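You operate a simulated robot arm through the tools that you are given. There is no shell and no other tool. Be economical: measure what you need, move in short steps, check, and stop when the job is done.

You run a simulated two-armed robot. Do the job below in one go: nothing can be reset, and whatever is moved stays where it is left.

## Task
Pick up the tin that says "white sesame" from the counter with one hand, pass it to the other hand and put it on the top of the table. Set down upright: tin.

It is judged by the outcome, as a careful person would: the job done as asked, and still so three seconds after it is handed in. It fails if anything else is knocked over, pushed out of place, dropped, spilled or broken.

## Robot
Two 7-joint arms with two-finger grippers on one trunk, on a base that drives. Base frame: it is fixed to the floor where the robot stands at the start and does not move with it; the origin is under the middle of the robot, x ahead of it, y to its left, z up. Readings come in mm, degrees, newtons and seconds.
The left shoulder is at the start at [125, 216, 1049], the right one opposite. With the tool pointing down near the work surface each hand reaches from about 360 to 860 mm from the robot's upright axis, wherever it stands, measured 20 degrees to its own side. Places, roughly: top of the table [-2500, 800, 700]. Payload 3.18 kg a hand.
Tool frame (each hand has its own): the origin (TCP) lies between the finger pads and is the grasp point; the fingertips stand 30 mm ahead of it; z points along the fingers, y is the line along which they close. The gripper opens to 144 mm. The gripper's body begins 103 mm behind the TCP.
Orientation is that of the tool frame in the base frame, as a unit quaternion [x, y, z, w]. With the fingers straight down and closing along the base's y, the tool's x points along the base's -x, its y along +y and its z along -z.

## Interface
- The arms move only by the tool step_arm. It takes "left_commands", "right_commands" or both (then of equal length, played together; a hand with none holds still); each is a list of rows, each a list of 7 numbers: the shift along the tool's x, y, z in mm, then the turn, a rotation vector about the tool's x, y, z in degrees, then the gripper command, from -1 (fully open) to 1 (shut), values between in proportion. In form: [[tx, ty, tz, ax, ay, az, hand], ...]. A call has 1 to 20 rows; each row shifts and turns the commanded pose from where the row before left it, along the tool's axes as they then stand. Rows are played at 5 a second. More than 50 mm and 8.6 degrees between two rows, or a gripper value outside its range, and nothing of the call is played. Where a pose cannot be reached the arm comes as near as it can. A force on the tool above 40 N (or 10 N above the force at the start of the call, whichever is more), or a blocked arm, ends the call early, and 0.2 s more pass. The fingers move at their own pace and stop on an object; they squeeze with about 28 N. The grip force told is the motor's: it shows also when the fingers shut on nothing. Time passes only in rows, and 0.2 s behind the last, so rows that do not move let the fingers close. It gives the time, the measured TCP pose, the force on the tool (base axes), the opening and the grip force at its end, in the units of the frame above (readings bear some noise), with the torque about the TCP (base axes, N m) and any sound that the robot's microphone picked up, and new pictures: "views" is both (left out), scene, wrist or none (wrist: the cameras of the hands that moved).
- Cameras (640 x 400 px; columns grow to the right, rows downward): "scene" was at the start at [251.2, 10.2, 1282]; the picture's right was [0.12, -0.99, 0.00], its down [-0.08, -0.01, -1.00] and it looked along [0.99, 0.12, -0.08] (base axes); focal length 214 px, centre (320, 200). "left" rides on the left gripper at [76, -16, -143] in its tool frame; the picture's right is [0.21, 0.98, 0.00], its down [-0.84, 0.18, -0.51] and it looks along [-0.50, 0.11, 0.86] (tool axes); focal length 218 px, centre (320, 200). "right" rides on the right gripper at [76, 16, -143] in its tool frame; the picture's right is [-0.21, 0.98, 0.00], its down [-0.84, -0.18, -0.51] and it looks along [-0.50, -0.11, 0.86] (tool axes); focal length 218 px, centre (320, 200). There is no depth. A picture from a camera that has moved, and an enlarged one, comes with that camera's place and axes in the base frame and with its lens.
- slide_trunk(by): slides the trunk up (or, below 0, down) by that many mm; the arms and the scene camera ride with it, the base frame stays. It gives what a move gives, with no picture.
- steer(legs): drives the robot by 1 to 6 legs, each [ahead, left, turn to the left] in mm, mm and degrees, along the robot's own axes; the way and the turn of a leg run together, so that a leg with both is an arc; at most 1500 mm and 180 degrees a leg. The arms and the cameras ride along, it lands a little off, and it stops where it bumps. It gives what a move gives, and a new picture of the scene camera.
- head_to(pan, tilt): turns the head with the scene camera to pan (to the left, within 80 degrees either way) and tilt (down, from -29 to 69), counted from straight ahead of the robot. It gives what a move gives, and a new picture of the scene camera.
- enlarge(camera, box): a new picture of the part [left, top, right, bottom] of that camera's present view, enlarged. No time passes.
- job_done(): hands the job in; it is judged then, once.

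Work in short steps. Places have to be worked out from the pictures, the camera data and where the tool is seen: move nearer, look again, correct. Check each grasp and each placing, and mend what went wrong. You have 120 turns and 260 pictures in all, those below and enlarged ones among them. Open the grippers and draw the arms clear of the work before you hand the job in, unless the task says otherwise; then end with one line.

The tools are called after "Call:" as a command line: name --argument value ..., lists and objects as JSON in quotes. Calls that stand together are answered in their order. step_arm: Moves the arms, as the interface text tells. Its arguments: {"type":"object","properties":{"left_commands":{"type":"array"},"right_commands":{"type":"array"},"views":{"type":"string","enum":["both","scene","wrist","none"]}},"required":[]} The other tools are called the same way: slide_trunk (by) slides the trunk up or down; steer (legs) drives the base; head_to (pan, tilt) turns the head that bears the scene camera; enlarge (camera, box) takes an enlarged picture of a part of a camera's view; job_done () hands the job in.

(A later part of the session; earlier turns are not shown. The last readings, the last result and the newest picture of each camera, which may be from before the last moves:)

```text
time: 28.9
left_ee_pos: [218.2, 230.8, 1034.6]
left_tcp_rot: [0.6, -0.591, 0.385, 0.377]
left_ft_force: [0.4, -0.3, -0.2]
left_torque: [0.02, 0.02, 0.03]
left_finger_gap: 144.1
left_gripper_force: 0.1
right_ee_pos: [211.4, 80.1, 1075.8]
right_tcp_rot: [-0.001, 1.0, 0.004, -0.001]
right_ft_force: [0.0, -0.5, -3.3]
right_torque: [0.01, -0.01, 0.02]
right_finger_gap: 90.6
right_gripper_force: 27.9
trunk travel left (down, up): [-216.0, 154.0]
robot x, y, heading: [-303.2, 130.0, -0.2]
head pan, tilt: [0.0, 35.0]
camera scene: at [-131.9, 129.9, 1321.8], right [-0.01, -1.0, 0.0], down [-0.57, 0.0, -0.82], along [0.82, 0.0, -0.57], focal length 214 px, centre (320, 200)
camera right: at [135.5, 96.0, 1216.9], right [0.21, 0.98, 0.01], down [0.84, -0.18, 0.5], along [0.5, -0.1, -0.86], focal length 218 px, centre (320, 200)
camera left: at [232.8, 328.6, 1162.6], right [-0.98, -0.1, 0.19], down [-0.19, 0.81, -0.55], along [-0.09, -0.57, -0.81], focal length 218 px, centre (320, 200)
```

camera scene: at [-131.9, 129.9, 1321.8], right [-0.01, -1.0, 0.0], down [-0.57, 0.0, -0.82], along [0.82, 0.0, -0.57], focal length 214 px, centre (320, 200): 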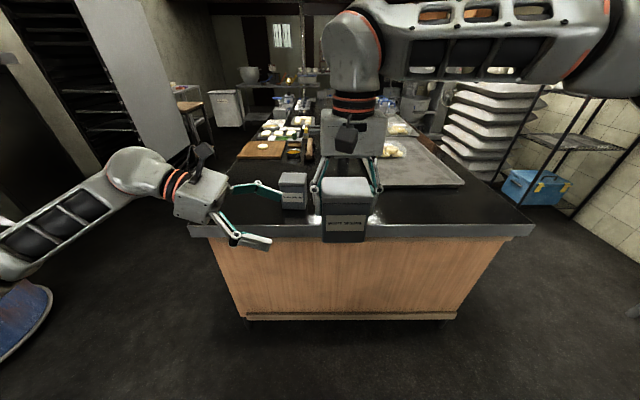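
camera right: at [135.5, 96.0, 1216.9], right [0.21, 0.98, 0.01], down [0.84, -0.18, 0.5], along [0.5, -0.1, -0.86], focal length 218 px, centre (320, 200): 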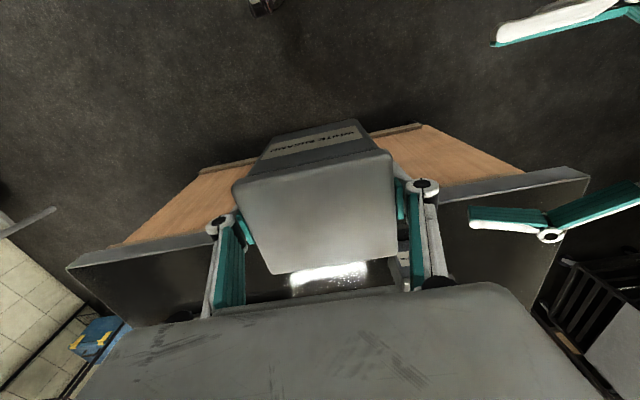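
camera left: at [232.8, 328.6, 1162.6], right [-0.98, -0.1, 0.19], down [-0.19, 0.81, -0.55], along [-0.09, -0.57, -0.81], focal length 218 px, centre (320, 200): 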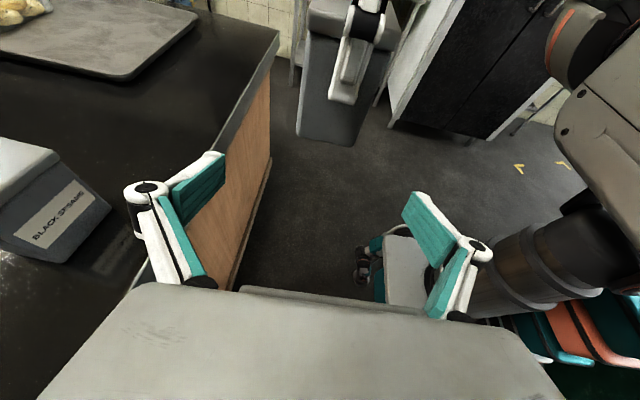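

Alignment is good: the left hand sits at x 218 against the tin's 213, 25° down. I advance it toward the tin by 95 mm and look for clearance between its camera and the right palm.

Call:
step_arm --left_commands '[[13.5, 2, 29.8, 0, 0, 0, -1], [13.5, 2, 29.8, 0, 0, 0, -1], [13, 2, 28, 0, 0, 0, -1], [0, 0, 0, 0, 0, 0, -1]]' --views "both"

Call:
enlarge --camera "scene" --box '[200, 80, 420, 260]'

```text
time: 29.9
left_ee_pos: [213.4, 133.1, 1030.5]
left_tcp_rot: [0.601, -0.591, 0.384, 0.377]
left_ft_force: [-0.2, 0.2, 0.1]
left_torque: [0.0, 0.0, 0.02]
left_finger_gap: 144.0
left_gripper_force: 0.1
right_ee_pos: [212.5, 80.5, 1075.2]
right_tcp_rot: [-0.001, 1.0, 0.004, 0.0]
right_ft_force: [0.5, -0.2, -5.0]
right_torque: [0.01, 0.04, 0.0]
right_finger_gap: 90.1
right_gripper_force: 27.9
trunk travel left (down, up): [-216.0, 154.0]
robot x, y, heading: [-304.6, 136.3, -0.2]
head pan, tilt: [0.0, 35.0]
camera scene: at [-131.5, 129.8, 1321.7], right [-0.01, -1.0, 0.0], down [-0.57, 0.0, -0.82], along [0.82, 0.0, -0.57], focal length 214 px, centre (320, 200)
camera left: at [228.0, 230.7, 1161.1], right [-0.98, -0.1, 0.19], down [-0.19, 0.81, -0.55], along [-0.1, -0.57, -0.81], focal length 218 px, centre (320, 200)
```

scene: 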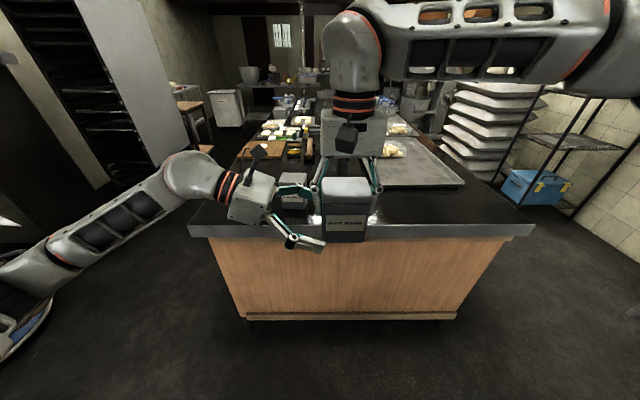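
left: 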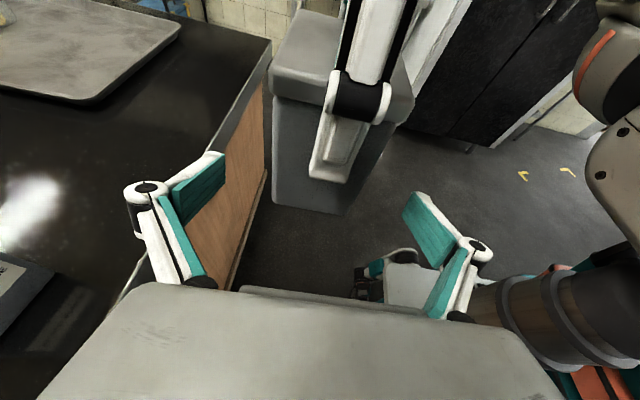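

```text
2.22 times, centred on (310, 170) of scene
camera zoom: at [-131.5, 129.8, 1321.7], right [-0.01, -1.0, 0.0], down [-0.57, 0.0, -0.82], along [0.82, 0.0, -0.57], focal length 477 px, centre (342, 267)
```

zoom: 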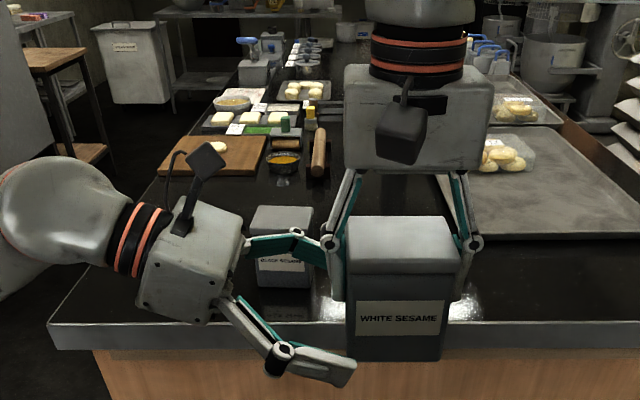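

Clearances look comfortable. I advance the last 36 mm so the left pads reach past the middle of the tin's front and back faces.

Call:
step_arm --left_commands '[[8.5, 0.5, 16, 0, 0, 0, -1], [8.5, 0.5, 16, 0, 0, 0, -1], [0, 0, 0, 0, 0, 0, -1]]' --views "both"

Call:
enlarge --camera "scene" --box '[220, 80, 420, 260]'

```text
time: 30.8
left_ee_pos: [213.6, 98.3, 1032.4]
left_tcp_rot: [0.6, -0.592, 0.384, 0.377]
left_ft_force: [-0.2, -0.2, -0.1]
left_torque: [-0.04, 0.02, 0.0]
left_finger_gap: 144.1
left_gripper_force: 0.0
right_ee_pos: [211.5, 80.7, 1076.0]
right_tcp_rot: [-0.001, 1.0, 0.004, -0.001]
right_ft_force: [-0.1, 0.3, -3.8]
right_torque: [0.02, 0.04, 0.05]
right_finger_gap: 90.4
right_gripper_force: 27.8
trunk travel left (down, up): [-216.0, 154.0]
robot x, y, heading: [-304.9, 131.3, -0.4]
head pan, tilt: [0.0, 35.0]
camera scene: at [-131.4, 129.5, 1321.7], right [-0.01, -1.0, 0.0], down [-0.57, 0.0, -0.82], along [0.82, 0.0, -0.57], focal length 214 px, centre (320, 200)
camera left: at [228.5, 194.3, 1161.9], right [-0.98, -0.1, 0.19], down [-0.19, 0.81, -0.55], along [-0.1, -0.57, -0.81], focal length 218 px, centre (320, 200)
```

scene: 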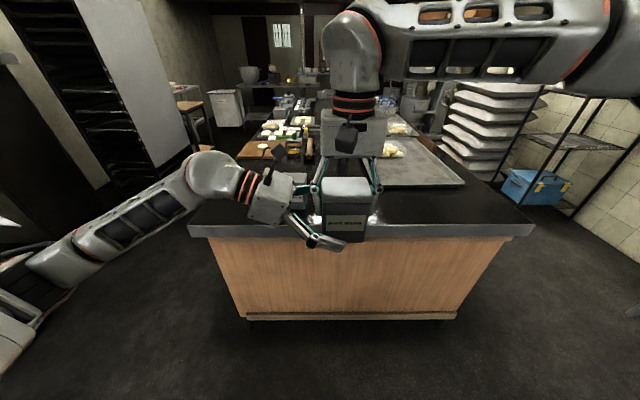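
left: 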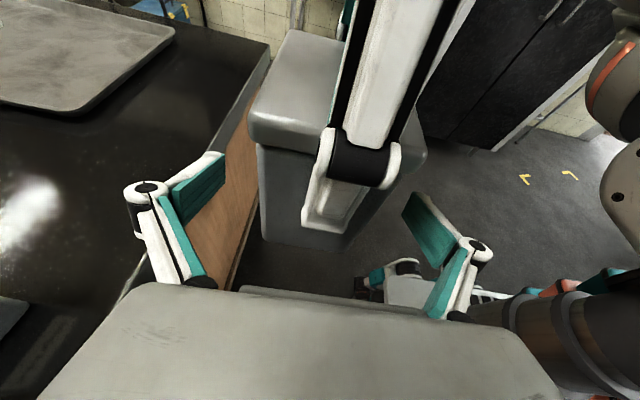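

```text
2.22 times, centred on (320, 170) of scene
camera zoom: at [-131.4, 129.5, 1321.7], right [-0.01, -1.0, 0.0], down [-0.57, 0.0, -0.82], along [0.82, 0.0, -0.57], focal length 477 px, centre (320, 267)
```

zoom: 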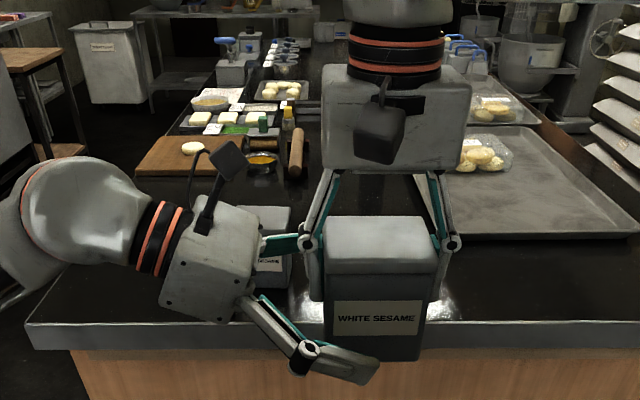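

The tin is centred between the left fingers (x 213.6 against 213). I close the left gripper.

Call:
step_arm --left_commands '[[0, 0, 0, 0, 0, 0, -0.4], [0, 0, 0, 0, 0, 0, -0.1], [0, 0, 0, 0, 0, 0, 0.2], [0, 0, 0, 0, 0, 0, 1], [0, 0, 0, 0, 0, 0, 1], [0, 0, 0, 0, 0, 0, 1]]' --views "wrist"

Call:
enlarge --camera "scene" --box '[220, 80, 420, 260]'

```text
time: 32.1
left_ee_pos: [215.7, 97.5, 1033.1]
left_tcp_rot: [0.601, -0.591, 0.384, 0.377]
left_ft_force: [16.9, 1.9, -0.5]
left_torque: [0.02, 0.41, 0.14]
left_finger_gap: 71.5
left_gripper_force: 27.9
right_ee_pos: [211.0, 79.0, 1073.9]
right_tcp_rot: [-0.001, 1.0, 0.004, -0.002]
right_ft_force: [-16.2, -1.7, -3.3]
right_torque: [-0.11, 0.29, 0.11]
right_finger_gap: 90.1
right_gripper_force: 28.5
trunk travel left (down, up): [-216.0, 154.0]
robot x, y, heading: [-301.9, 131.5, -0.2]
head pan, tilt: [0.0, 35.0]
camera left: at [229.4, 194.7, 1161.9], right [-0.98, -0.11, 0.19], down [-0.19, 0.81, -0.55], along [-0.09, -0.57, -0.81], focal length 218 px, centre (320, 200)
```

left: 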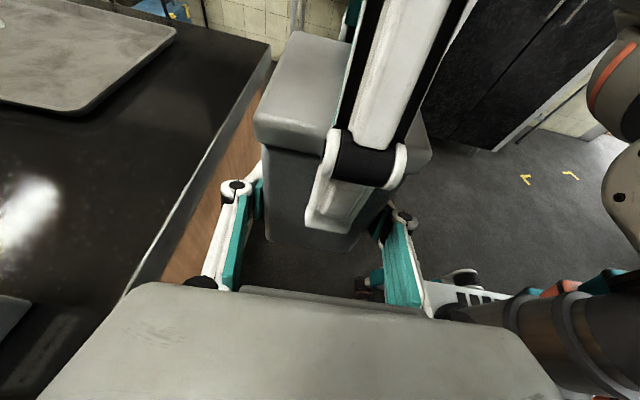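

```text
2.22 times, centred on (320, 170) of scene
camera zoom: at [-131.4, 129.3, 1321.7], right [-0.01, -1.0, 0.0], down [-0.57, 0.0, -0.82], along [0.82, 0.0, -0.57], focal length 477 px, centre (320, 267)
```

zoom: 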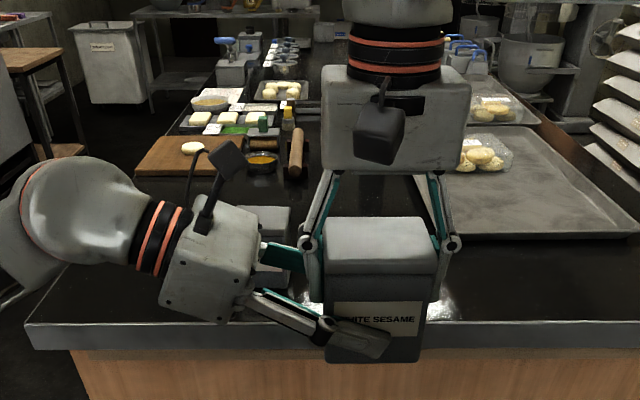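

Both hands hold it. A 17 N sideways force shows a few mm of mismatch, so I let the left hand follow by 3 mm forward.

Call:
step_arm --left_commands '[[0, -1.5, 0, 0, 0, 0, 1], [0, -1.5, 0, 0, 0, 0, 1]]' --views "none"

```text
time: 32.8
left_ee_pos: [216.1, 97.6, 1032.8]
left_tcp_rot: [0.601, -0.592, 0.383, 0.376]
left_ft_force: [10.0, 8.9, -0.2]
left_torque: [-0.18, -0.06, 0.23]
left_finger_gap: 71.4
left_gripper_force: 27.6
right_ee_pos: [213.1, 79.8, 1075.0]
right_tcp_rot: [0.0, 1.0, 0.003, -0.001]
right_ft_force: [-10.7, -8.4, -2.9]
right_torque: [-0.14, 0.56, -0.06]
right_finger_gap: 90.3
right_gripper_force: 28.2
trunk travel left (down, up): [-216.0, 154.0]
robot x, y, heading: [-298.5, 132.8, 0.0]
head pan, tilt: [0.0, 35.0]
```

Forces eased. I open the right gripper only partway (about 115 mm), so its knuckle stays clear of the left palm.

Call:
step_arm --right_commands '[[0, 0, 0, 0, 0, 0, -0.4], [0, 0, 0, 0, 0, 0, -0.5], [0, 0, 0, 0, 0, 0, -0.5], [0, 0, 0, 0, 0, 0, -0.5]]' --views "wrist"

Call:
enlarge --camera "scene" --box '[220, 80, 420, 260]'

```text
time: 33.8
left_ee_pos: [217.2, 96.4, 1033.3]
left_tcp_rot: [0.601, -0.592, 0.384, 0.376]
left_ft_force: [-0.1, -0.5, -0.2]
left_torque: [0.05, 0.01, 0.0]
left_finger_gap: 71.5
left_gripper_force: 28.2
right_ee_pos: [212.8, 78.8, 1075.4]
right_tcp_rot: [-0.001, 1.0, 0.004, -0.001]
right_ft_force: [0.8, -0.2, -0.1]
right_torque: [0.01, 0.02, 0.0]
right_finger_gap: 108.2
right_gripper_force: 0.1
trunk travel left (down, up): [-216.0, 154.0]
robot x, y, heading: [-301.8, 131.5, -0.3]
head pan, tilt: [0.0, 35.0]
camera right: at [136.0, 95.2, 1216.5], right [0.21, 0.98, 0.01], down [0.84, -0.18, 0.5], along [0.5, -0.1, -0.86], focal length 218 px, centre (320, 200)
```

right: 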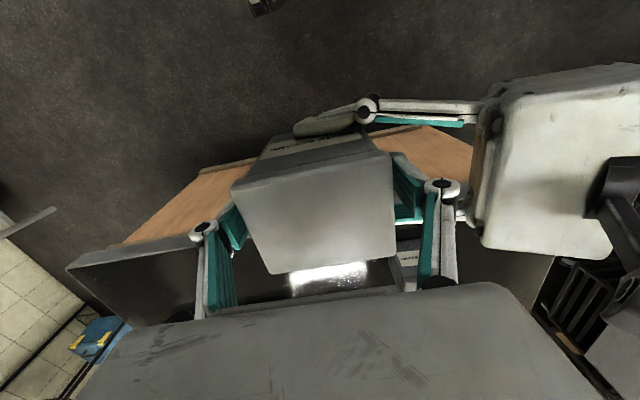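

```text
2.22 times, centred on (320, 170) of scene
camera zoom: at [-131.4, 129.3, 1321.7], right [-0.01, -1.0, 0.0], down [-0.57, 0.0, -0.82], along [0.82, 0.0, -0.57], focal length 477 px, centre (320, 267)
```

zoom: 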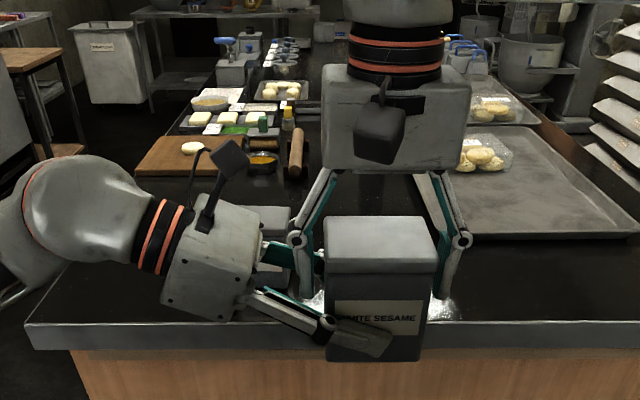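

The left hand holds the tin alone and it is upright. I lift the right hand straight up clear of the tin, then out to the right.

Call:
step_arm --right_commands '[[0, 0, -20, 0, 0, 0, -0.5], [0, 0, -30, 0, 0, 0, -0.5], [0, 0, -30, 0, 0, 0, -0.5], [0, 0, -10, 0, 0, 0, -0.5], [15, -45, 0, 0, 0, 0, -0.5], [15, -45, 0, 0, 0, 0, -0.5], [15, -45, 0, 0, 0, 0, -0.5], [15, -45, 0, 0, 0, 0, -0.5], [15, -45, 0, 0, 0, 0, -0.5]]' --views "scene"

```text
time: 35.8
left_ee_pos: [215.7, 95.0, 1033.2]
left_tcp_rot: [0.601, -0.592, 0.383, 0.376]
left_ft_force: [0.2, -0.1, -0.4]
left_torque: [0.07, -0.01, 0.04]
left_finger_gap: 71.7
left_gripper_force: 28.0
right_ee_pos: [139.1, -150.0, 1164.3]
right_tcp_rot: [0.0, 1.0, 0.004, -0.001]
right_ft_force: [-0.2, -0.9, -0.1]
right_torque: [0.06, 0.02, -0.02]
right_finger_gap: 107.8
right_gripper_force: 0.0
trunk travel left (down, up): [-216.0, 154.0]
robot x, y, heading: [-308.1, 131.8, -0.6]
head pan, tilt: [0.0, 35.0]
camera scene: at [-132.0, 127.8, 1321.8], right [-0.01, -1.0, 0.0], down [-0.57, 0.0, -0.82], along [0.82, 0.0, -0.57], focal length 214 px, centre (320, 200)
```

scene: 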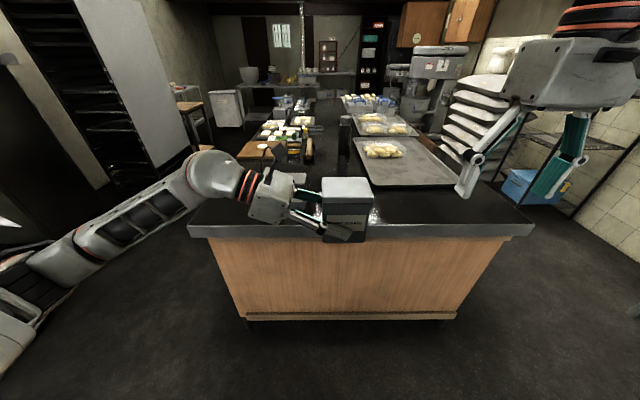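

Handover done. Now I look to the left for the surroundings before turning.

Call:
head_to --pan 80 --tilt 25

Call:
head_to --pan -80 --tilt 25

```text
time: 37.3
left_ee_pos: [215.6, 97.0, 1033.7]
left_tcp_rot: [0.6, -0.592, 0.384, 0.378]
left_ft_force: [-0.5, 0.5, 1.7]
left_torque: [0.06, 0.02, 0.01]
left_finger_gap: 71.5
left_gripper_force: 28.3
right_ee_pos: [138.9, -147.1, 1163.9]
right_tcp_rot: [0.0, 1.0, 0.004, -0.001]
right_ft_force: [0.9, -0.7, 0.2]
right_torque: [-0.04, -0.02, 0.0]
right_finger_gap: 108.3
right_gripper_force: 0.0
trunk travel left (down, up): [-216.0, 154.0]
robot x, y, heading: [-302.0, 133.4, -0.5]
head pan, tilt: [80.0, 25.0]
camera scene: at [-202.9, 220.4, 1337.4], right [0.98, -0.18, 0.0], down [-0.08, -0.42, -0.91], along [0.16, 0.89, -0.42], focal length 214 px, centre (320, 200)
```

scene: 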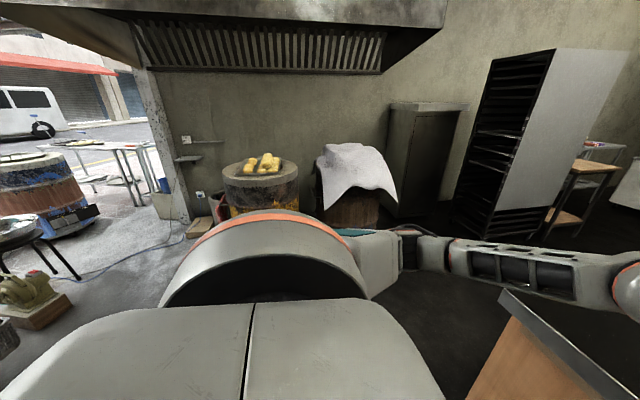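

```text
time: 39.7
left_ee_pos: [216.4, 97.7, 1033.2]
left_tcp_rot: [0.6, -0.592, 0.384, 0.378]
left_ft_force: [-0.5, -0.7, -0.5]
left_torque: [0.04, -0.01, 0.04]
left_finger_gap: 71.6
left_gripper_force: 28.6
right_ee_pos: [139.0, -146.4, 1163.0]
right_tcp_rot: [-0.001, 1.0, 0.004, -0.001]
right_ft_force: [-0.4, 0.5, -0.1]
right_torque: [-0.01, 0.0, -0.02]
right_finger_gap: 107.9
right_gripper_force: 0.2
trunk travel left (down, up): [-216.0, 154.0]
robot x, y, heading: [-305.2, 129.0, -0.4]
head pan, tilt: [-80.0, 25.0]
camera scene: at [-203.9, 38.9, 1337.4], right [-0.99, -0.17, 0.0], down [-0.07, 0.42, -0.91], along [0.15, -0.89, -0.42], focal length 214 px, centre (320, 200)
```

scene: 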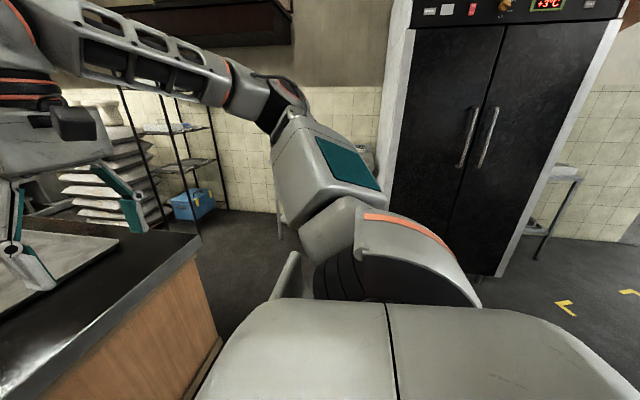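

There is free floor within about 700 mm all around. I turn left 90°, with the head forward, to see toward the table.

Call:
head_to --pan 0 --tilt 20

Call:
steer --legs '[[0, 0, 90]]'

```text
time: 41.3
left_ee_pos: [216.4, 96.6, 1032.3]
left_tcp_rot: [0.6, -0.592, 0.383, 0.377]
left_ft_force: [0.6, -0.1, 0.0]
left_torque: [0.05, 0.03, 0.01]
left_finger_gap: 71.6
left_gripper_force: 28.0
right_ee_pos: [139.4, -145.7, 1162.9]
right_tcp_rot: [0.0, 1.0, 0.004, -0.001]
right_ft_force: [0.0, -0.8, 0.7]
right_torque: [0.01, -0.01, 0.0]
right_finger_gap: 107.9
right_gripper_force: 0.1
trunk travel left (down, up): [-216.0, 154.0]
robot x, y, heading: [-304.6, 134.7, -0.1]
head pan, tilt: [0.0, 20.0]
camera scene: at [-126.3, 129.2, 1345.5], right [-0.01, -1.0, 0.0], down [-0.34, 0.0, -0.94], along [0.94, -0.01, -0.34], focal length 214 px, centre (320, 200)
```

scene: 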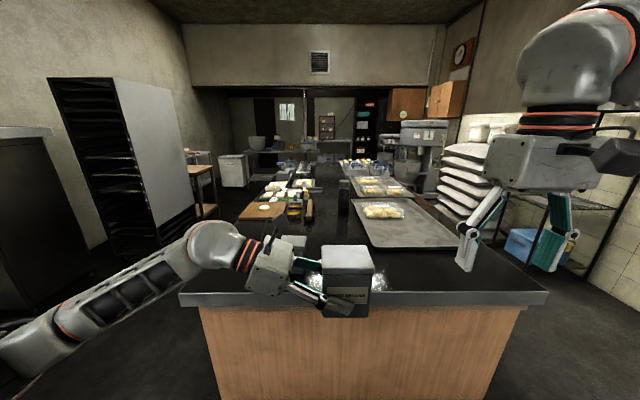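

```text
time: 45.5
left_ee_pos: [-278.5, 652.8, 1032.9]
left_tcp_rot: [0.843, 0.013, 0.538, -0.009]
left_ft_force: [-0.6, 0.4, 0.0]
left_torque: [-0.03, 0.08, -0.03]
left_finger_gap: 71.5
left_gripper_force: 27.8
right_ee_pos: [-33.7, 580.1, 1162.6]
right_tcp_rot: [0.713, -0.701, -0.002, 0.004]
right_ft_force: [1.0, -1.6, -0.1]
right_torque: [-0.05, -0.01, 0.01]
right_finger_gap: 108.0
right_gripper_force: 0.0
trunk travel left (down, up): [-216.0, 154.0]
robot x, y, heading: [-301.7, 131.8, 90.5]
head pan, tilt: [0.0, 20.0]
camera scene: at [-305.1, 307.1, 1345.5], right [1.0, 0.01, 0.0], down [0.0, -0.34, -0.94], along [-0.01, 0.94, -0.34], focal length 214 px, centre (320, 200)
```

scene: 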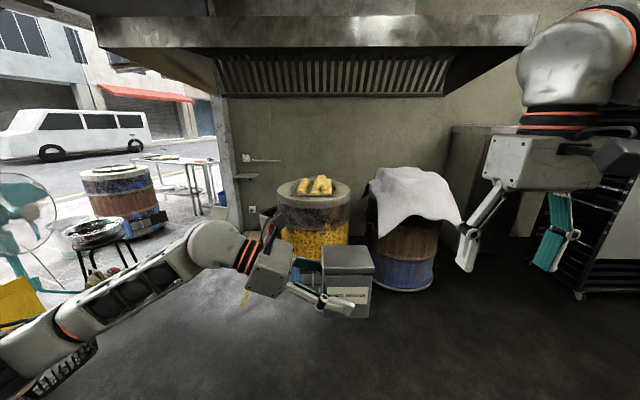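

The left side opens toward the street. I turn another 75° to face the table direction; nothing stands within arm radius.

Call:
steer --legs '[[0, 0, 72]]'

```text
time: 49.0
left_ee_pos: [-792.1, 318.4, 1032.3]
left_tcp_rot: [0.676, 0.504, 0.431, -0.322]
left_ft_force: [0.3, -0.4, -0.7]
left_torque: [-0.06, -0.04, -0.02]
left_finger_gap: 71.5
left_gripper_force: 28.1
right_ee_pos: [-645.6, 527.7, 1163.5]
right_tcp_rot: [0.989, -0.149, 0.0, 0.004]
right_ft_force: [-0.6, -0.1, 0.5]
right_torque: [0.01, -0.03, 0.01]
right_finger_gap: 107.9
right_gripper_force: 0.0
trunk travel left (down, up): [-216.0, 154.0]
robot x, y, heading: [-305.5, 133.4, 162.2]
head pan, tilt: [0.0, 20.0]
camera scene: at [-471.7, 183.5, 1345.5], right [0.3, 0.95, 0.0], down [0.33, -0.1, -0.94], along [-0.9, 0.28, -0.34], focal length 214 px, centre (320, 200)
```

scene: 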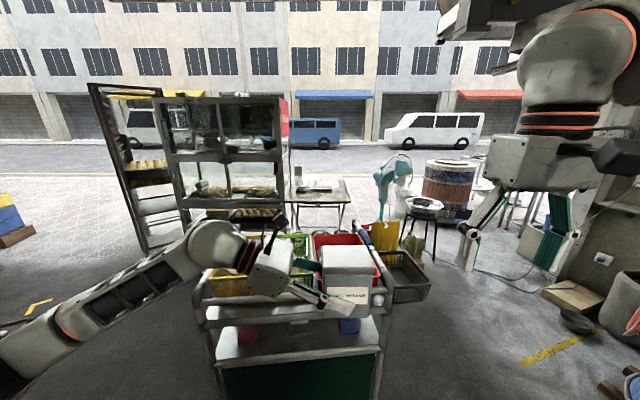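

The table (expected at about pixel (318, 188)) stands behind a cart that blocks the direct way. I enlarge to see it and the way around.

Call:
enlarge --camera "scene" --box '[260, 130, 460, 280]'

Call:
enlarge --camera "scene" --box '[180, 200, 480, 400]'

```text
2.67 times, centred on (360, 205) of scene
camera zoom: at [-471.7, 183.5, 1345.5], right [0.3, 0.95, 0.0], down [0.33, -0.1, -0.94], along [-0.9, 0.28, -0.34], focal length 572 px, centre (213, 187)
```

zoom: 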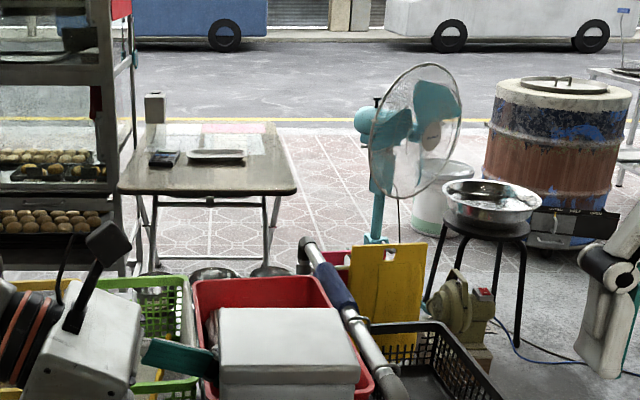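

```text
2.00 times, centred on (330, 300) of scene
camera zoom: at [-471.7, 183.5, 1345.5], right [0.3, 0.95, 0.0], down [0.33, -0.1, -0.94], along [-0.9, 0.28, -0.34], focal length 429 px, centre (300, 0)
```

zoom: 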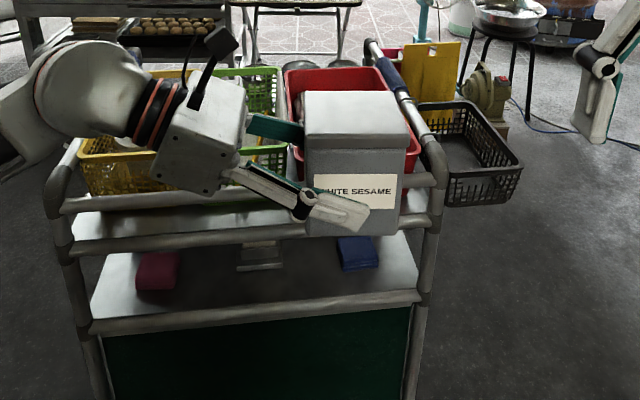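

The table's near edge is around (-2150, 690) and its front right part is empty. The cart (x -900 to -1500, y up to 770) blocks the straight way, so I back off 150 mm, then sidestep right past the cart to about (-300, 1250).

Call:
steer --legs '[[-150, 0, 0], [487, -1065, 0]]'

```text
time: 59.7
left_ee_pos: [-794.2, 1432.6, 1031.6]
left_tcp_rot: [0.673, 0.508, 0.428, -0.324]
left_ft_force: [-0.4, 0.1, 0.5]
left_torque: [-0.11, 0.05, 0.0]
left_finger_gap: 71.7
left_gripper_force: 28.0
right_ee_pos: [-651.1, 1643.0, 1162.6]
right_tcp_rot: [0.989, -0.146, 0.0, 0.004]
right_ft_force: [-0.1, 0.6, 0.5]
right_torque: [-0.01, 0.0, -0.01]
right_finger_gap: 108.0
right_gripper_force: 0.0
trunk travel left (down, up): [-216.0, 154.0]
robot x, y, heading: [-304.8, 1248.2, 163.0]
head pan, tilt: [0.0, 20.0]
camera scene: at [-474.6, 1298.6, 1345.5], right [0.29, 0.96, 0.0], down [0.33, -0.1, -0.94], along [-0.9, 0.28, -0.34], focal length 214 px, centre (320, 200)
```

scene: 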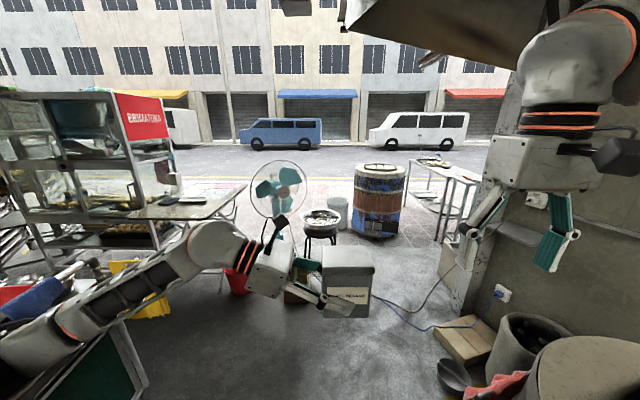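

I'm past the cart with a clear lane ahead. I turn left 22° toward the table's corner and look lower.

Call:
steer --legs '[[0, 0, 22]]'

Call:
head_to --pan 15 --tilt 32

```text
time: 61.2
left_ee_pos: [-828.2, 1232.7, 1031.4]
left_tcp_rot: [0.562, 0.628, 0.358, -0.401]
left_ft_force: [-0.4, 0.3, -0.8]
left_torque: [-0.1, 0.0, 0.0]
left_finger_gap: 71.5
left_gripper_force: 28.0
right_ee_pos: [-774.5, 1481.2, 1162.3]
right_tcp_rot: [0.999, 0.047, 0.001, 0.004]
right_ft_force: [-0.1, -0.2, 0.0]
right_torque: [0.01, 0.03, 0.02]
right_finger_gap: 107.9
right_gripper_force: 0.1
trunk travel left (down, up): [-216.0, 154.0]
robot x, y, heading: [-307.5, 1247.9, -174.8]
head pan, tilt: [0.0, 20.0]
camera scene: at [-481.7, 1230.4, 1345.5], right [-0.09, 1.0, 0.0], down [0.34, 0.03, -0.94], along [-0.94, -0.08, -0.34], focal length 214 px, centre (320, 200)
```

scene: 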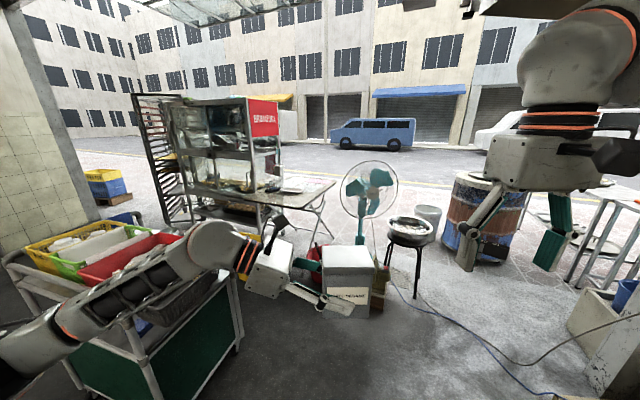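

```text
time: 62.0
left_ee_pos: [-827.8, 1234.1, 1032.2]
left_tcp_rot: [0.563, 0.628, 0.358, -0.401]
left_ft_force: [-0.3, -0.4, -0.7]
left_torque: [-0.05, -0.04, 0.01]
left_finger_gap: 71.9
left_gripper_force: 27.9
right_ee_pos: [-774.1, 1483.0, 1162.1]
right_tcp_rot: [0.999, 0.047, 0.002, 0.004]
right_ft_force: [0.2, -1.1, -1.3]
right_torque: [0.01, 0.0, 0.01]
right_finger_gap: 108.0
right_gripper_force: 0.1
trunk travel left (down, up): [-216.0, 154.0]
robot x, y, heading: [-306.1, 1244.8, -175.1]
head pan, tilt: [15.0, 32.0]
camera scene: at [-473.1, 1208.4, 1326.4], right [-0.34, 0.94, 0.0], down [0.5, 0.18, -0.85], along [-0.8, -0.29, -0.53], focal length 214 px, centre (320, 200)
```

scene: 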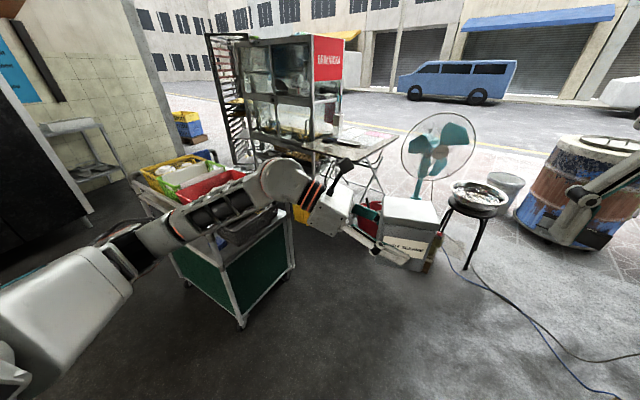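

The cart's right side is at y≈530–770 and the lane at y≈1300 is clear. I drive ahead 850 mm, slightly right.

Call:
steer --legs '[[850, -130, 0]]'

```text
time: 66.6
left_ee_pos: [-1691.9, 1287.9, 1032.4]
left_tcp_rot: [0.564, 0.627, 0.359, -0.399]
left_ft_force: [-1.1, -0.1, -0.1]
left_torque: [-0.06, -0.02, -0.02]
left_finger_gap: 71.4
left_gripper_force: 28.1
right_ee_pos: [-1637.6, 1537.8, 1162.8]
right_tcp_rot: [0.999, 0.046, 0.001, 0.005]
right_ft_force: [-0.3, 1.1, 0.6]
right_torque: [0.0, 0.05, 0.01]
right_finger_gap: 108.1
right_gripper_force: 0.1
trunk travel left (down, up): [-216.0, 154.0]
robot x, y, heading: [-1167.4, 1299.8, -175.4]
head pan, tilt: [15.0, 32.0]
camera scene: at [-1337.2, 1262.6, 1326.3], right [-0.34, 0.94, 0.0], down [0.5, 0.18, -0.85], along [-0.8, -0.29, -0.53], focal length 214 px, centre (320, 200)
```

scene: 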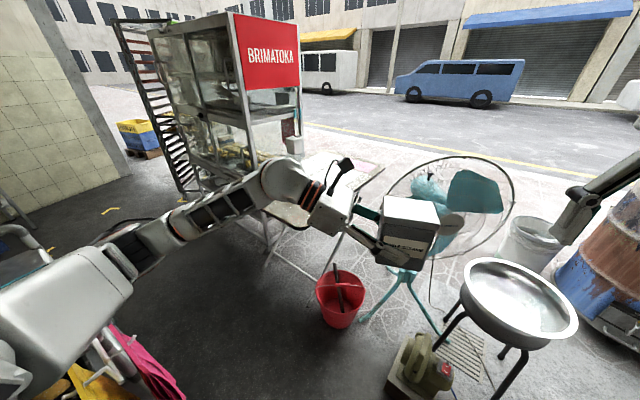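

Ahead are a red bucket (-2045, 1166), a fan and a grinder to the right, with the cart behind to the left. I tuck the right hand back first so it clears the fan, then go diagonally left-ahead partway.

Call:
step_arm --right_commands '[[35, 0, 0, 0, 0, 0, -0.5], [40, 0, 0, 0, 0, 0, -0.5], [40, 0, 0, 0, 0, 0, -0.5], [25, 0, 0, 0, 0, 0, -0.5]]' --views "none"

Call:
steer --legs '[[280, 190, 0]]'

```text
time: 67.6
left_ee_pos: [-1691.6, 1288.7, 1031.5]
left_tcp_rot: [0.564, 0.627, 0.359, -0.4]
left_ft_force: [0.3, -0.4, -0.3]
left_torque: [-0.06, 0.0, 0.0]
left_finger_gap: 71.4
left_gripper_force: 27.9
right_ee_pos: [-1499.1, 1550.7, 1163.9]
right_tcp_rot: [0.999, 0.046, 0.002, 0.004]
right_ft_force: [-0.7, 0.3, 0.5]
right_torque: [0.02, 0.07, -0.01]
right_finger_gap: 108.2
right_gripper_force: 0.0
trunk travel left (down, up): [-216.0, 154.0]
robot x, y, heading: [-1170.7, 1297.7, -175.2]
head pan, tilt: [15.0, 32.0]
```

```text
time: 69.7
left_ee_pos: [-1932.8, 1091.6, 1030.4]
left_tcp_rot: [0.564, 0.627, 0.361, -0.398]
left_ft_force: [-0.2, -0.9, 0.1]
left_torque: [-0.04, -0.03, -0.02]
left_finger_gap: 71.7
left_gripper_force: 28.1
right_ee_pos: [-1739.0, 1351.6, 1163.3]
right_tcp_rot: [0.999, 0.045, 0.001, 0.004]
right_ft_force: [-0.9, -0.7, 0.6]
right_torque: [0.0, 0.02, -0.01]
right_finger_gap: 108.2
right_gripper_force: 0.0
trunk travel left (down, up): [-216.0, 154.0]
robot x, y, heading: [-1409.9, 1104.9, -175.2]
head pan, tilt: [15.0, 32.0]
stopped in leg 1: the robot was blocked; the commanded pose is now the measured one
camera scene: at [-1578.4, 1065.0, 1325.9], right [-0.34, 0.94, 0.0], down [0.5, 0.18, -0.85], along [-0.8, -0.29, -0.53], focal length 214 px, centre (320, 200)
```

scene: 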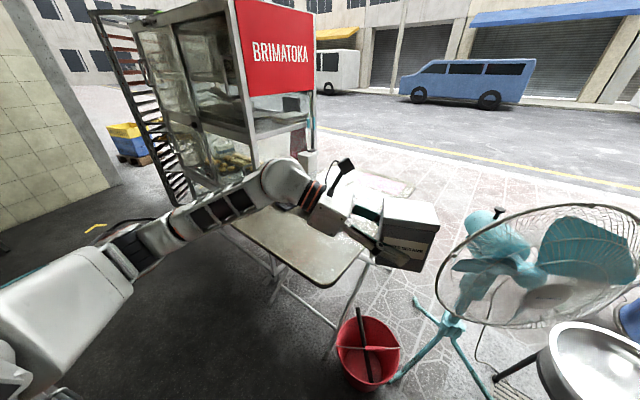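

The base was blocked by something. I look down on both sides to find out what.

Call:
head_to --pan -45 --tilt 55

Call:
head_to --pan 65 --tilt 50

```text
time: 71.0
left_ee_pos: [-1932.3, 1092.2, 1030.4]
left_tcp_rot: [0.564, 0.627, 0.359, -0.4]
left_ft_force: [0.5, 0.1, -0.3]
left_torque: [-0.07, 0.01, -0.01]
left_finger_gap: 71.6
left_gripper_force: 28.2
right_ee_pos: [-1738.4, 1353.2, 1163.7]
right_tcp_rot: [0.999, 0.045, 0.001, 0.004]
right_ft_force: [-0.4, 0.9, -0.1]
right_torque: [0.04, 0.0, 0.0]
right_finger_gap: 107.8
right_gripper_force: 0.1
trunk travel left (down, up): [-216.0, 154.0]
robot x, y, heading: [-1414.1, 1102.9, -175.0]
head pan, tilt: [-45.0, 55.0]
camera scene: at [-1548.2, 1142.8, 1293.4], right [0.64, 0.77, 0.0], down [0.63, -0.53, -0.57], along [-0.44, 0.37, -0.82], focal length 214 px, centre (320, 200)
```

scene: 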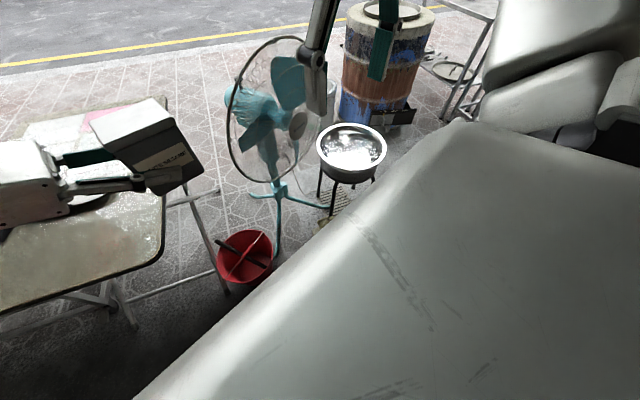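

```text
time: 72.9
left_ee_pos: [-1931.7, 1093.4, 1031.0]
left_tcp_rot: [0.564, 0.627, 0.359, -0.4]
left_ft_force: [0.1, 0.7, 0.7]
left_torque: [-0.07, -0.04, 0.01]
left_finger_gap: 71.8
left_gripper_force: 27.9
right_ee_pos: [-1738.3, 1353.9, 1164.0]
right_tcp_rot: [0.999, 0.045, 0.001, 0.004]
right_ft_force: [0.4, -0.1, 0.1]
right_torque: [0.01, -0.01, -0.01]
right_finger_gap: 107.9
right_gripper_force: 0.1
trunk travel left (down, up): [-216.0, 154.0]
robot x, y, heading: [-1408.9, 1106.7, -175.1]
head pan, tilt: [65.0, 50.0]
camera scene: at [-1519.5, 1024.1, 1299.9], right [-0.94, 0.34, 0.0], down [0.26, 0.72, -0.64], along [-0.22, -0.6, -0.77], focal length 214 px, centre (320, 200)
```

scene: 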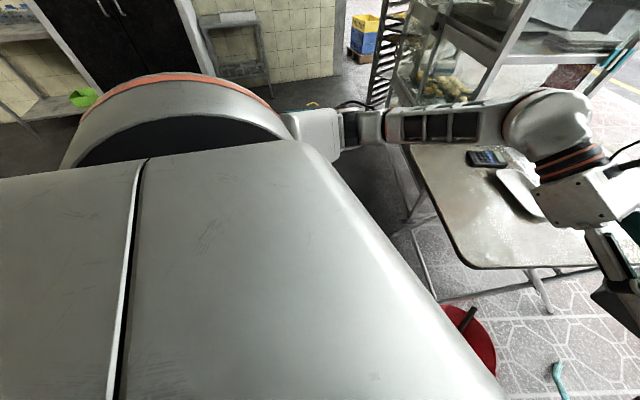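

I check the floor near the right front with the right wrist camera, and the left wrist camera too.

Call:
enlarge --camera "right" --box '[0, 0, 640, 400]'

Call:
enlarge --camera "left" --box '[0, 0, 640, 400]'

Call:
head_to --pan 80 --tilt 25

```text
1.00 times, centred on (320, 200) of right (not enlarged: the box is as wide or as high as the picture)
camera zoom: at [-1661.4, 1346.0, 1304.6], right [-0.12, -0.99, 0.01], down [-0.86, 0.11, 0.51], along [-0.5, 0.05, -0.86], focal length 218 px, centre (320, 200)
```

zoom: 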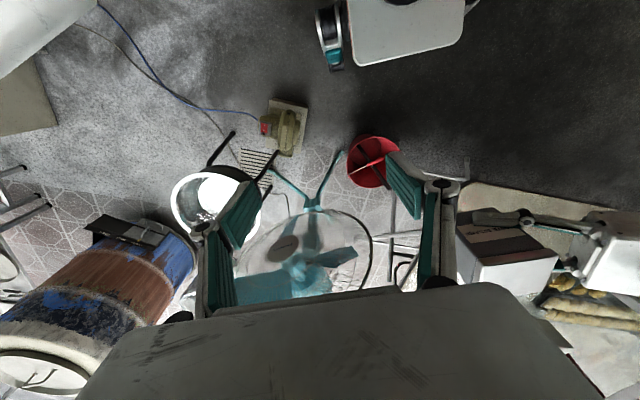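

```text
1.00 times, centred on (320, 200) of left (not enlarged: the box is as wide or as high as the picture)
camera zoom: at [-1937.6, 994.2, 1161.4], right [0.96, 0.19, 0.19], down [0.26, -0.79, -0.55], along [0.04, 0.58, -0.81], focal length 218 px, centre (320, 200)
```

zoom: 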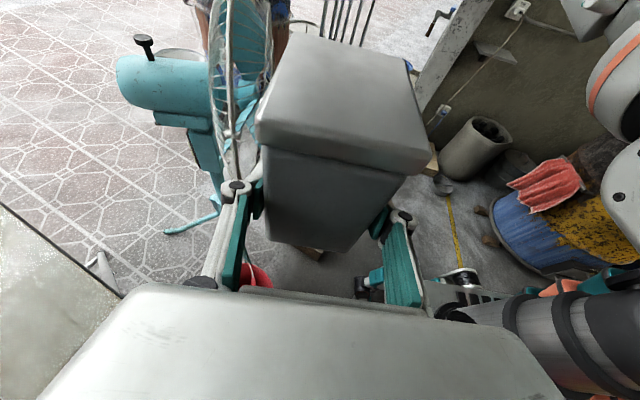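

```text
time: 73.8
left_ee_pos: [-1930.9, 1093.1, 1032.1]
left_tcp_rot: [0.564, 0.627, 0.359, -0.399]
left_ft_force: [0.2, 0.4, 0.0]
left_torque: [-0.08, -0.03, -0.01]
left_finger_gap: 71.4
left_gripper_force: 28.3
right_ee_pos: [-1739.0, 1354.4, 1163.7]
right_tcp_rot: [0.999, 0.046, 0.0, 0.004]
right_ft_force: [0.1, 0.6, 0.2]
right_torque: [0.01, -0.01, -0.02]
right_finger_gap: 108.2
right_gripper_force: 0.1
trunk travel left (down, up): [-216.0, 154.0]
robot x, y, heading: [-1412.6, 1106.3, -175.2]
head pan, tilt: [80.0, 25.0]
camera scene: at [-1501.3, 1004.6, 1337.4], right [-1.0, 0.09, 0.0], down [0.04, 0.42, -0.91], along [-0.08, -0.9, -0.42], focal length 214 px, centre (320, 200)
```

scene: 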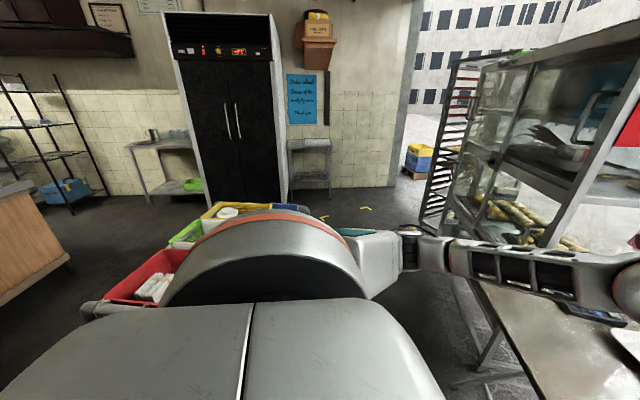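

The right front is clear; the cart's side basket seems to touch the robot's left rear. I move straight ahead 120 mm, away from it, then ahead-left with a 10° turn toward the table corner at about (-2040, 945).

Call:
head_to --pan 10 --tilt 45

Call:
steer --legs '[[120, -15, 0]]'

```text
time: 75.2
left_ee_pos: [-1932.2, 1091.8, 1032.9]
left_tcp_rot: [0.564, 0.628, 0.358, -0.4]
left_ft_force: [0.1, -0.1, 0.3]
left_torque: [-0.07, 0.01, 0.0]
left_finger_gap: 71.5
left_gripper_force: 27.9
right_ee_pos: [-1738.4, 1352.5, 1164.1]
right_tcp_rot: [0.999, 0.045, 0.001, 0.005]
right_ft_force: [0.7, -0.2, 0.6]
right_torque: [-0.02, -0.01, 0.03]
right_finger_gap: 107.9
right_gripper_force: 0.1
trunk travel left (down, up): [-216.0, 154.0]
robot x, y, heading: [-1408.9, 1103.9, -175.0]
head pan, tilt: [10.0, 45.0]
camera scene: at [-1571.6, 1075.4, 1306.9], right [-0.26, 0.97, 0.0], down [0.68, 0.18, -0.71], along [-0.68, -0.18, -0.71], focal length 214 px, centre (320, 200)
```

scene: 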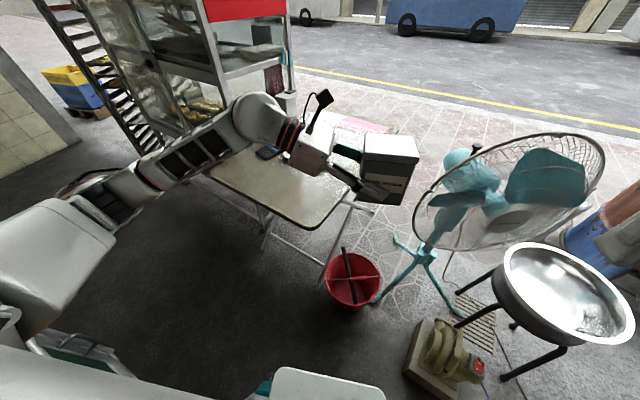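

```text
time: 76.5
left_ee_pos: [-2052.2, 1095.5, 1030.9]
left_tcp_rot: [0.562, 0.629, 0.358, -0.401]
left_ft_force: [-0.2, -0.3, -4.5]
left_torque: [-0.07, -0.02, -0.02]
left_finger_gap: 71.5
left_gripper_force: 27.7
right_ee_pos: [-1859.6, 1357.3, 1162.5]
right_tcp_rot: [0.999, 0.048, 0.001, 0.004]
right_ft_force: [-0.2, -0.2, 0.1]
right_torque: [-0.01, -0.05, 0.04]
right_finger_gap: 108.1
right_gripper_force: 0.1
trunk travel left (down, up): [-216.0, 154.0]
robot x, y, heading: [-1526.4, 1105.5, -175.0]
head pan, tilt: [10.0, 45.0]
camera scene: at [-1691.6, 1079.4, 1306.7], right [-0.26, 0.97, 0.0], down [0.68, 0.18, -0.71], along [-0.68, -0.18, -0.71], focal length 214 px, centre (320, 200)
```

scene: 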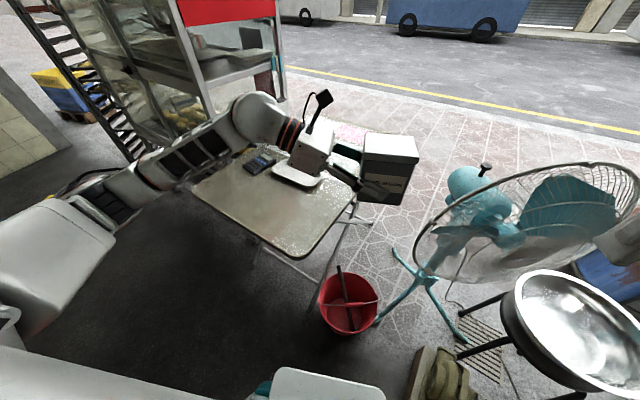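

That moved freely. I turn 10° left with a small shift left-ahead, in two legs.

Call:
steer --legs '[[40, 10, 10], [0, 80, 0]]'

```text
time: 78.1
left_ee_pos: [-2071.5, 969.8, 1030.0]
left_tcp_rot: [0.508, 0.674, 0.324, -0.428]
left_ft_force: [-0.4, 0.3, -4.1]
left_torque: [-0.04, -0.03, 0.0]
left_finger_gap: 71.6
left_gripper_force: 28.2
right_ee_pos: [-1926.8, 1260.5, 1164.4]
right_tcp_rot: [0.991, 0.132, 0.0, 0.004]
right_ft_force: [0.9, -1.0, 0.3]
right_torque: [0.03, 0.01, 0.01]
right_finger_gap: 108.0
right_gripper_force: 0.1
trunk travel left (down, up): [-216.0, 154.0]
robot x, y, heading: [-1560.7, 1070.2, -165.2]
head pan, tilt: [10.0, 45.0]
stopped in leg 2: the robot was blocked; the commanded pose is now the measured one
camera scene: at [-1714.5, 1014.6, 1306.7], right [-0.42, 0.91, 0.0], down [0.64, 0.3, -0.71], along [-0.64, -0.3, -0.71], focal length 214 px, centre (320, 200)
```

scene: 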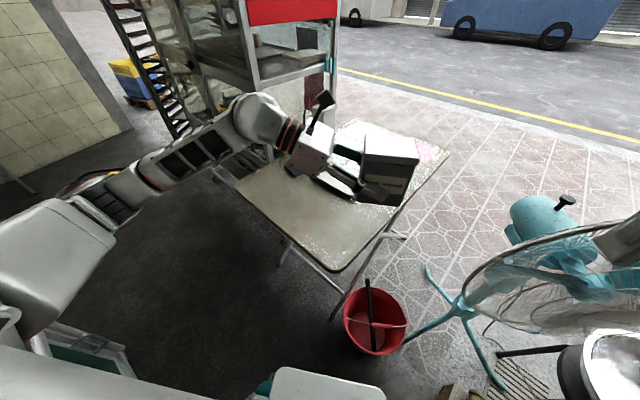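

Blocked again when going left. I look down to the left to find the obstacle.

Call:
head_to --pan 80 --tilt 10

Call:
head_to --pan 50 --tilt 65

```text
time: 79.5
left_ee_pos: [-2071.9, 971.4, 1032.1]
left_tcp_rot: [0.508, 0.673, 0.324, -0.429]
left_ft_force: [0.3, 0.7, -3.6]
left_torque: [-0.11, -0.02, 0.01]
left_finger_gap: 71.6
left_gripper_force: 27.3
right_ee_pos: [-1926.4, 1260.7, 1163.4]
right_tcp_rot: [0.991, 0.132, 0.0, 0.005]
right_ft_force: [0.0, -0.1, -0.5]
right_torque: [0.0, 0.02, 0.0]
right_finger_gap: 108.2
right_gripper_force: 0.0
trunk travel left (down, up): [-216.0, 154.0]
robot x, y, heading: [-1564.7, 1074.7, -165.1]
head pan, tilt: [80.0, 10.0]
camera scene: at [-1633.1, 957.8, 1361.8], right [-1.0, -0.08, 0.0], down [-0.01, 0.17, -0.98], along [0.08, -0.98, -0.17], focal length 214 px, centre (320, 200)
```

scene: 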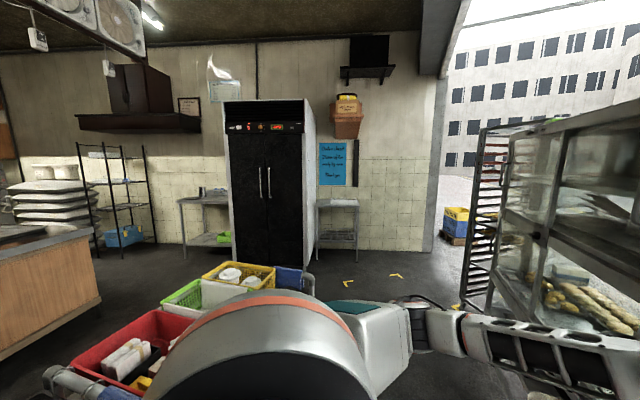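

```text
time: 80.7
left_ee_pos: [-2070.7, 971.2, 1031.0]
left_tcp_rot: [0.509, 0.673, 0.324, -0.429]
left_ft_force: [0.2, 0.3, -4.5]
left_torque: [-0.08, -0.02, 0.0]
left_finger_gap: 71.5
left_gripper_force: 27.9
right_ee_pos: [-1927.2, 1261.4, 1163.0]
right_tcp_rot: [0.991, 0.131, 0.001, 0.005]
right_ft_force: [-1.1, 0.0, 0.5]
right_torque: [-0.01, -0.04, 0.01]
right_finger_gap: 107.8
right_gripper_force: 0.1
trunk travel left (down, up): [-216.0, 154.0]
robot x, y, heading: [-1563.0, 1074.8, -165.2]
head pan, tilt: [50.0, 65.0]
camera scene: at [-1666.7, 995.4, 1281.9], right [-0.91, 0.42, 0.0], down [0.38, 0.82, -0.42], along [-0.18, -0.38, -0.91], focal length 214 px, centre (320, 200)
```

scene: 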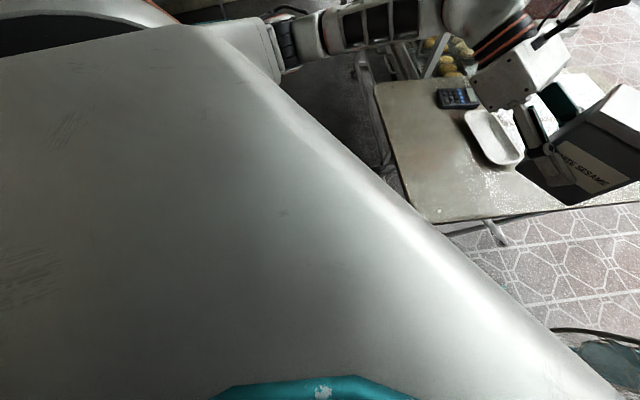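

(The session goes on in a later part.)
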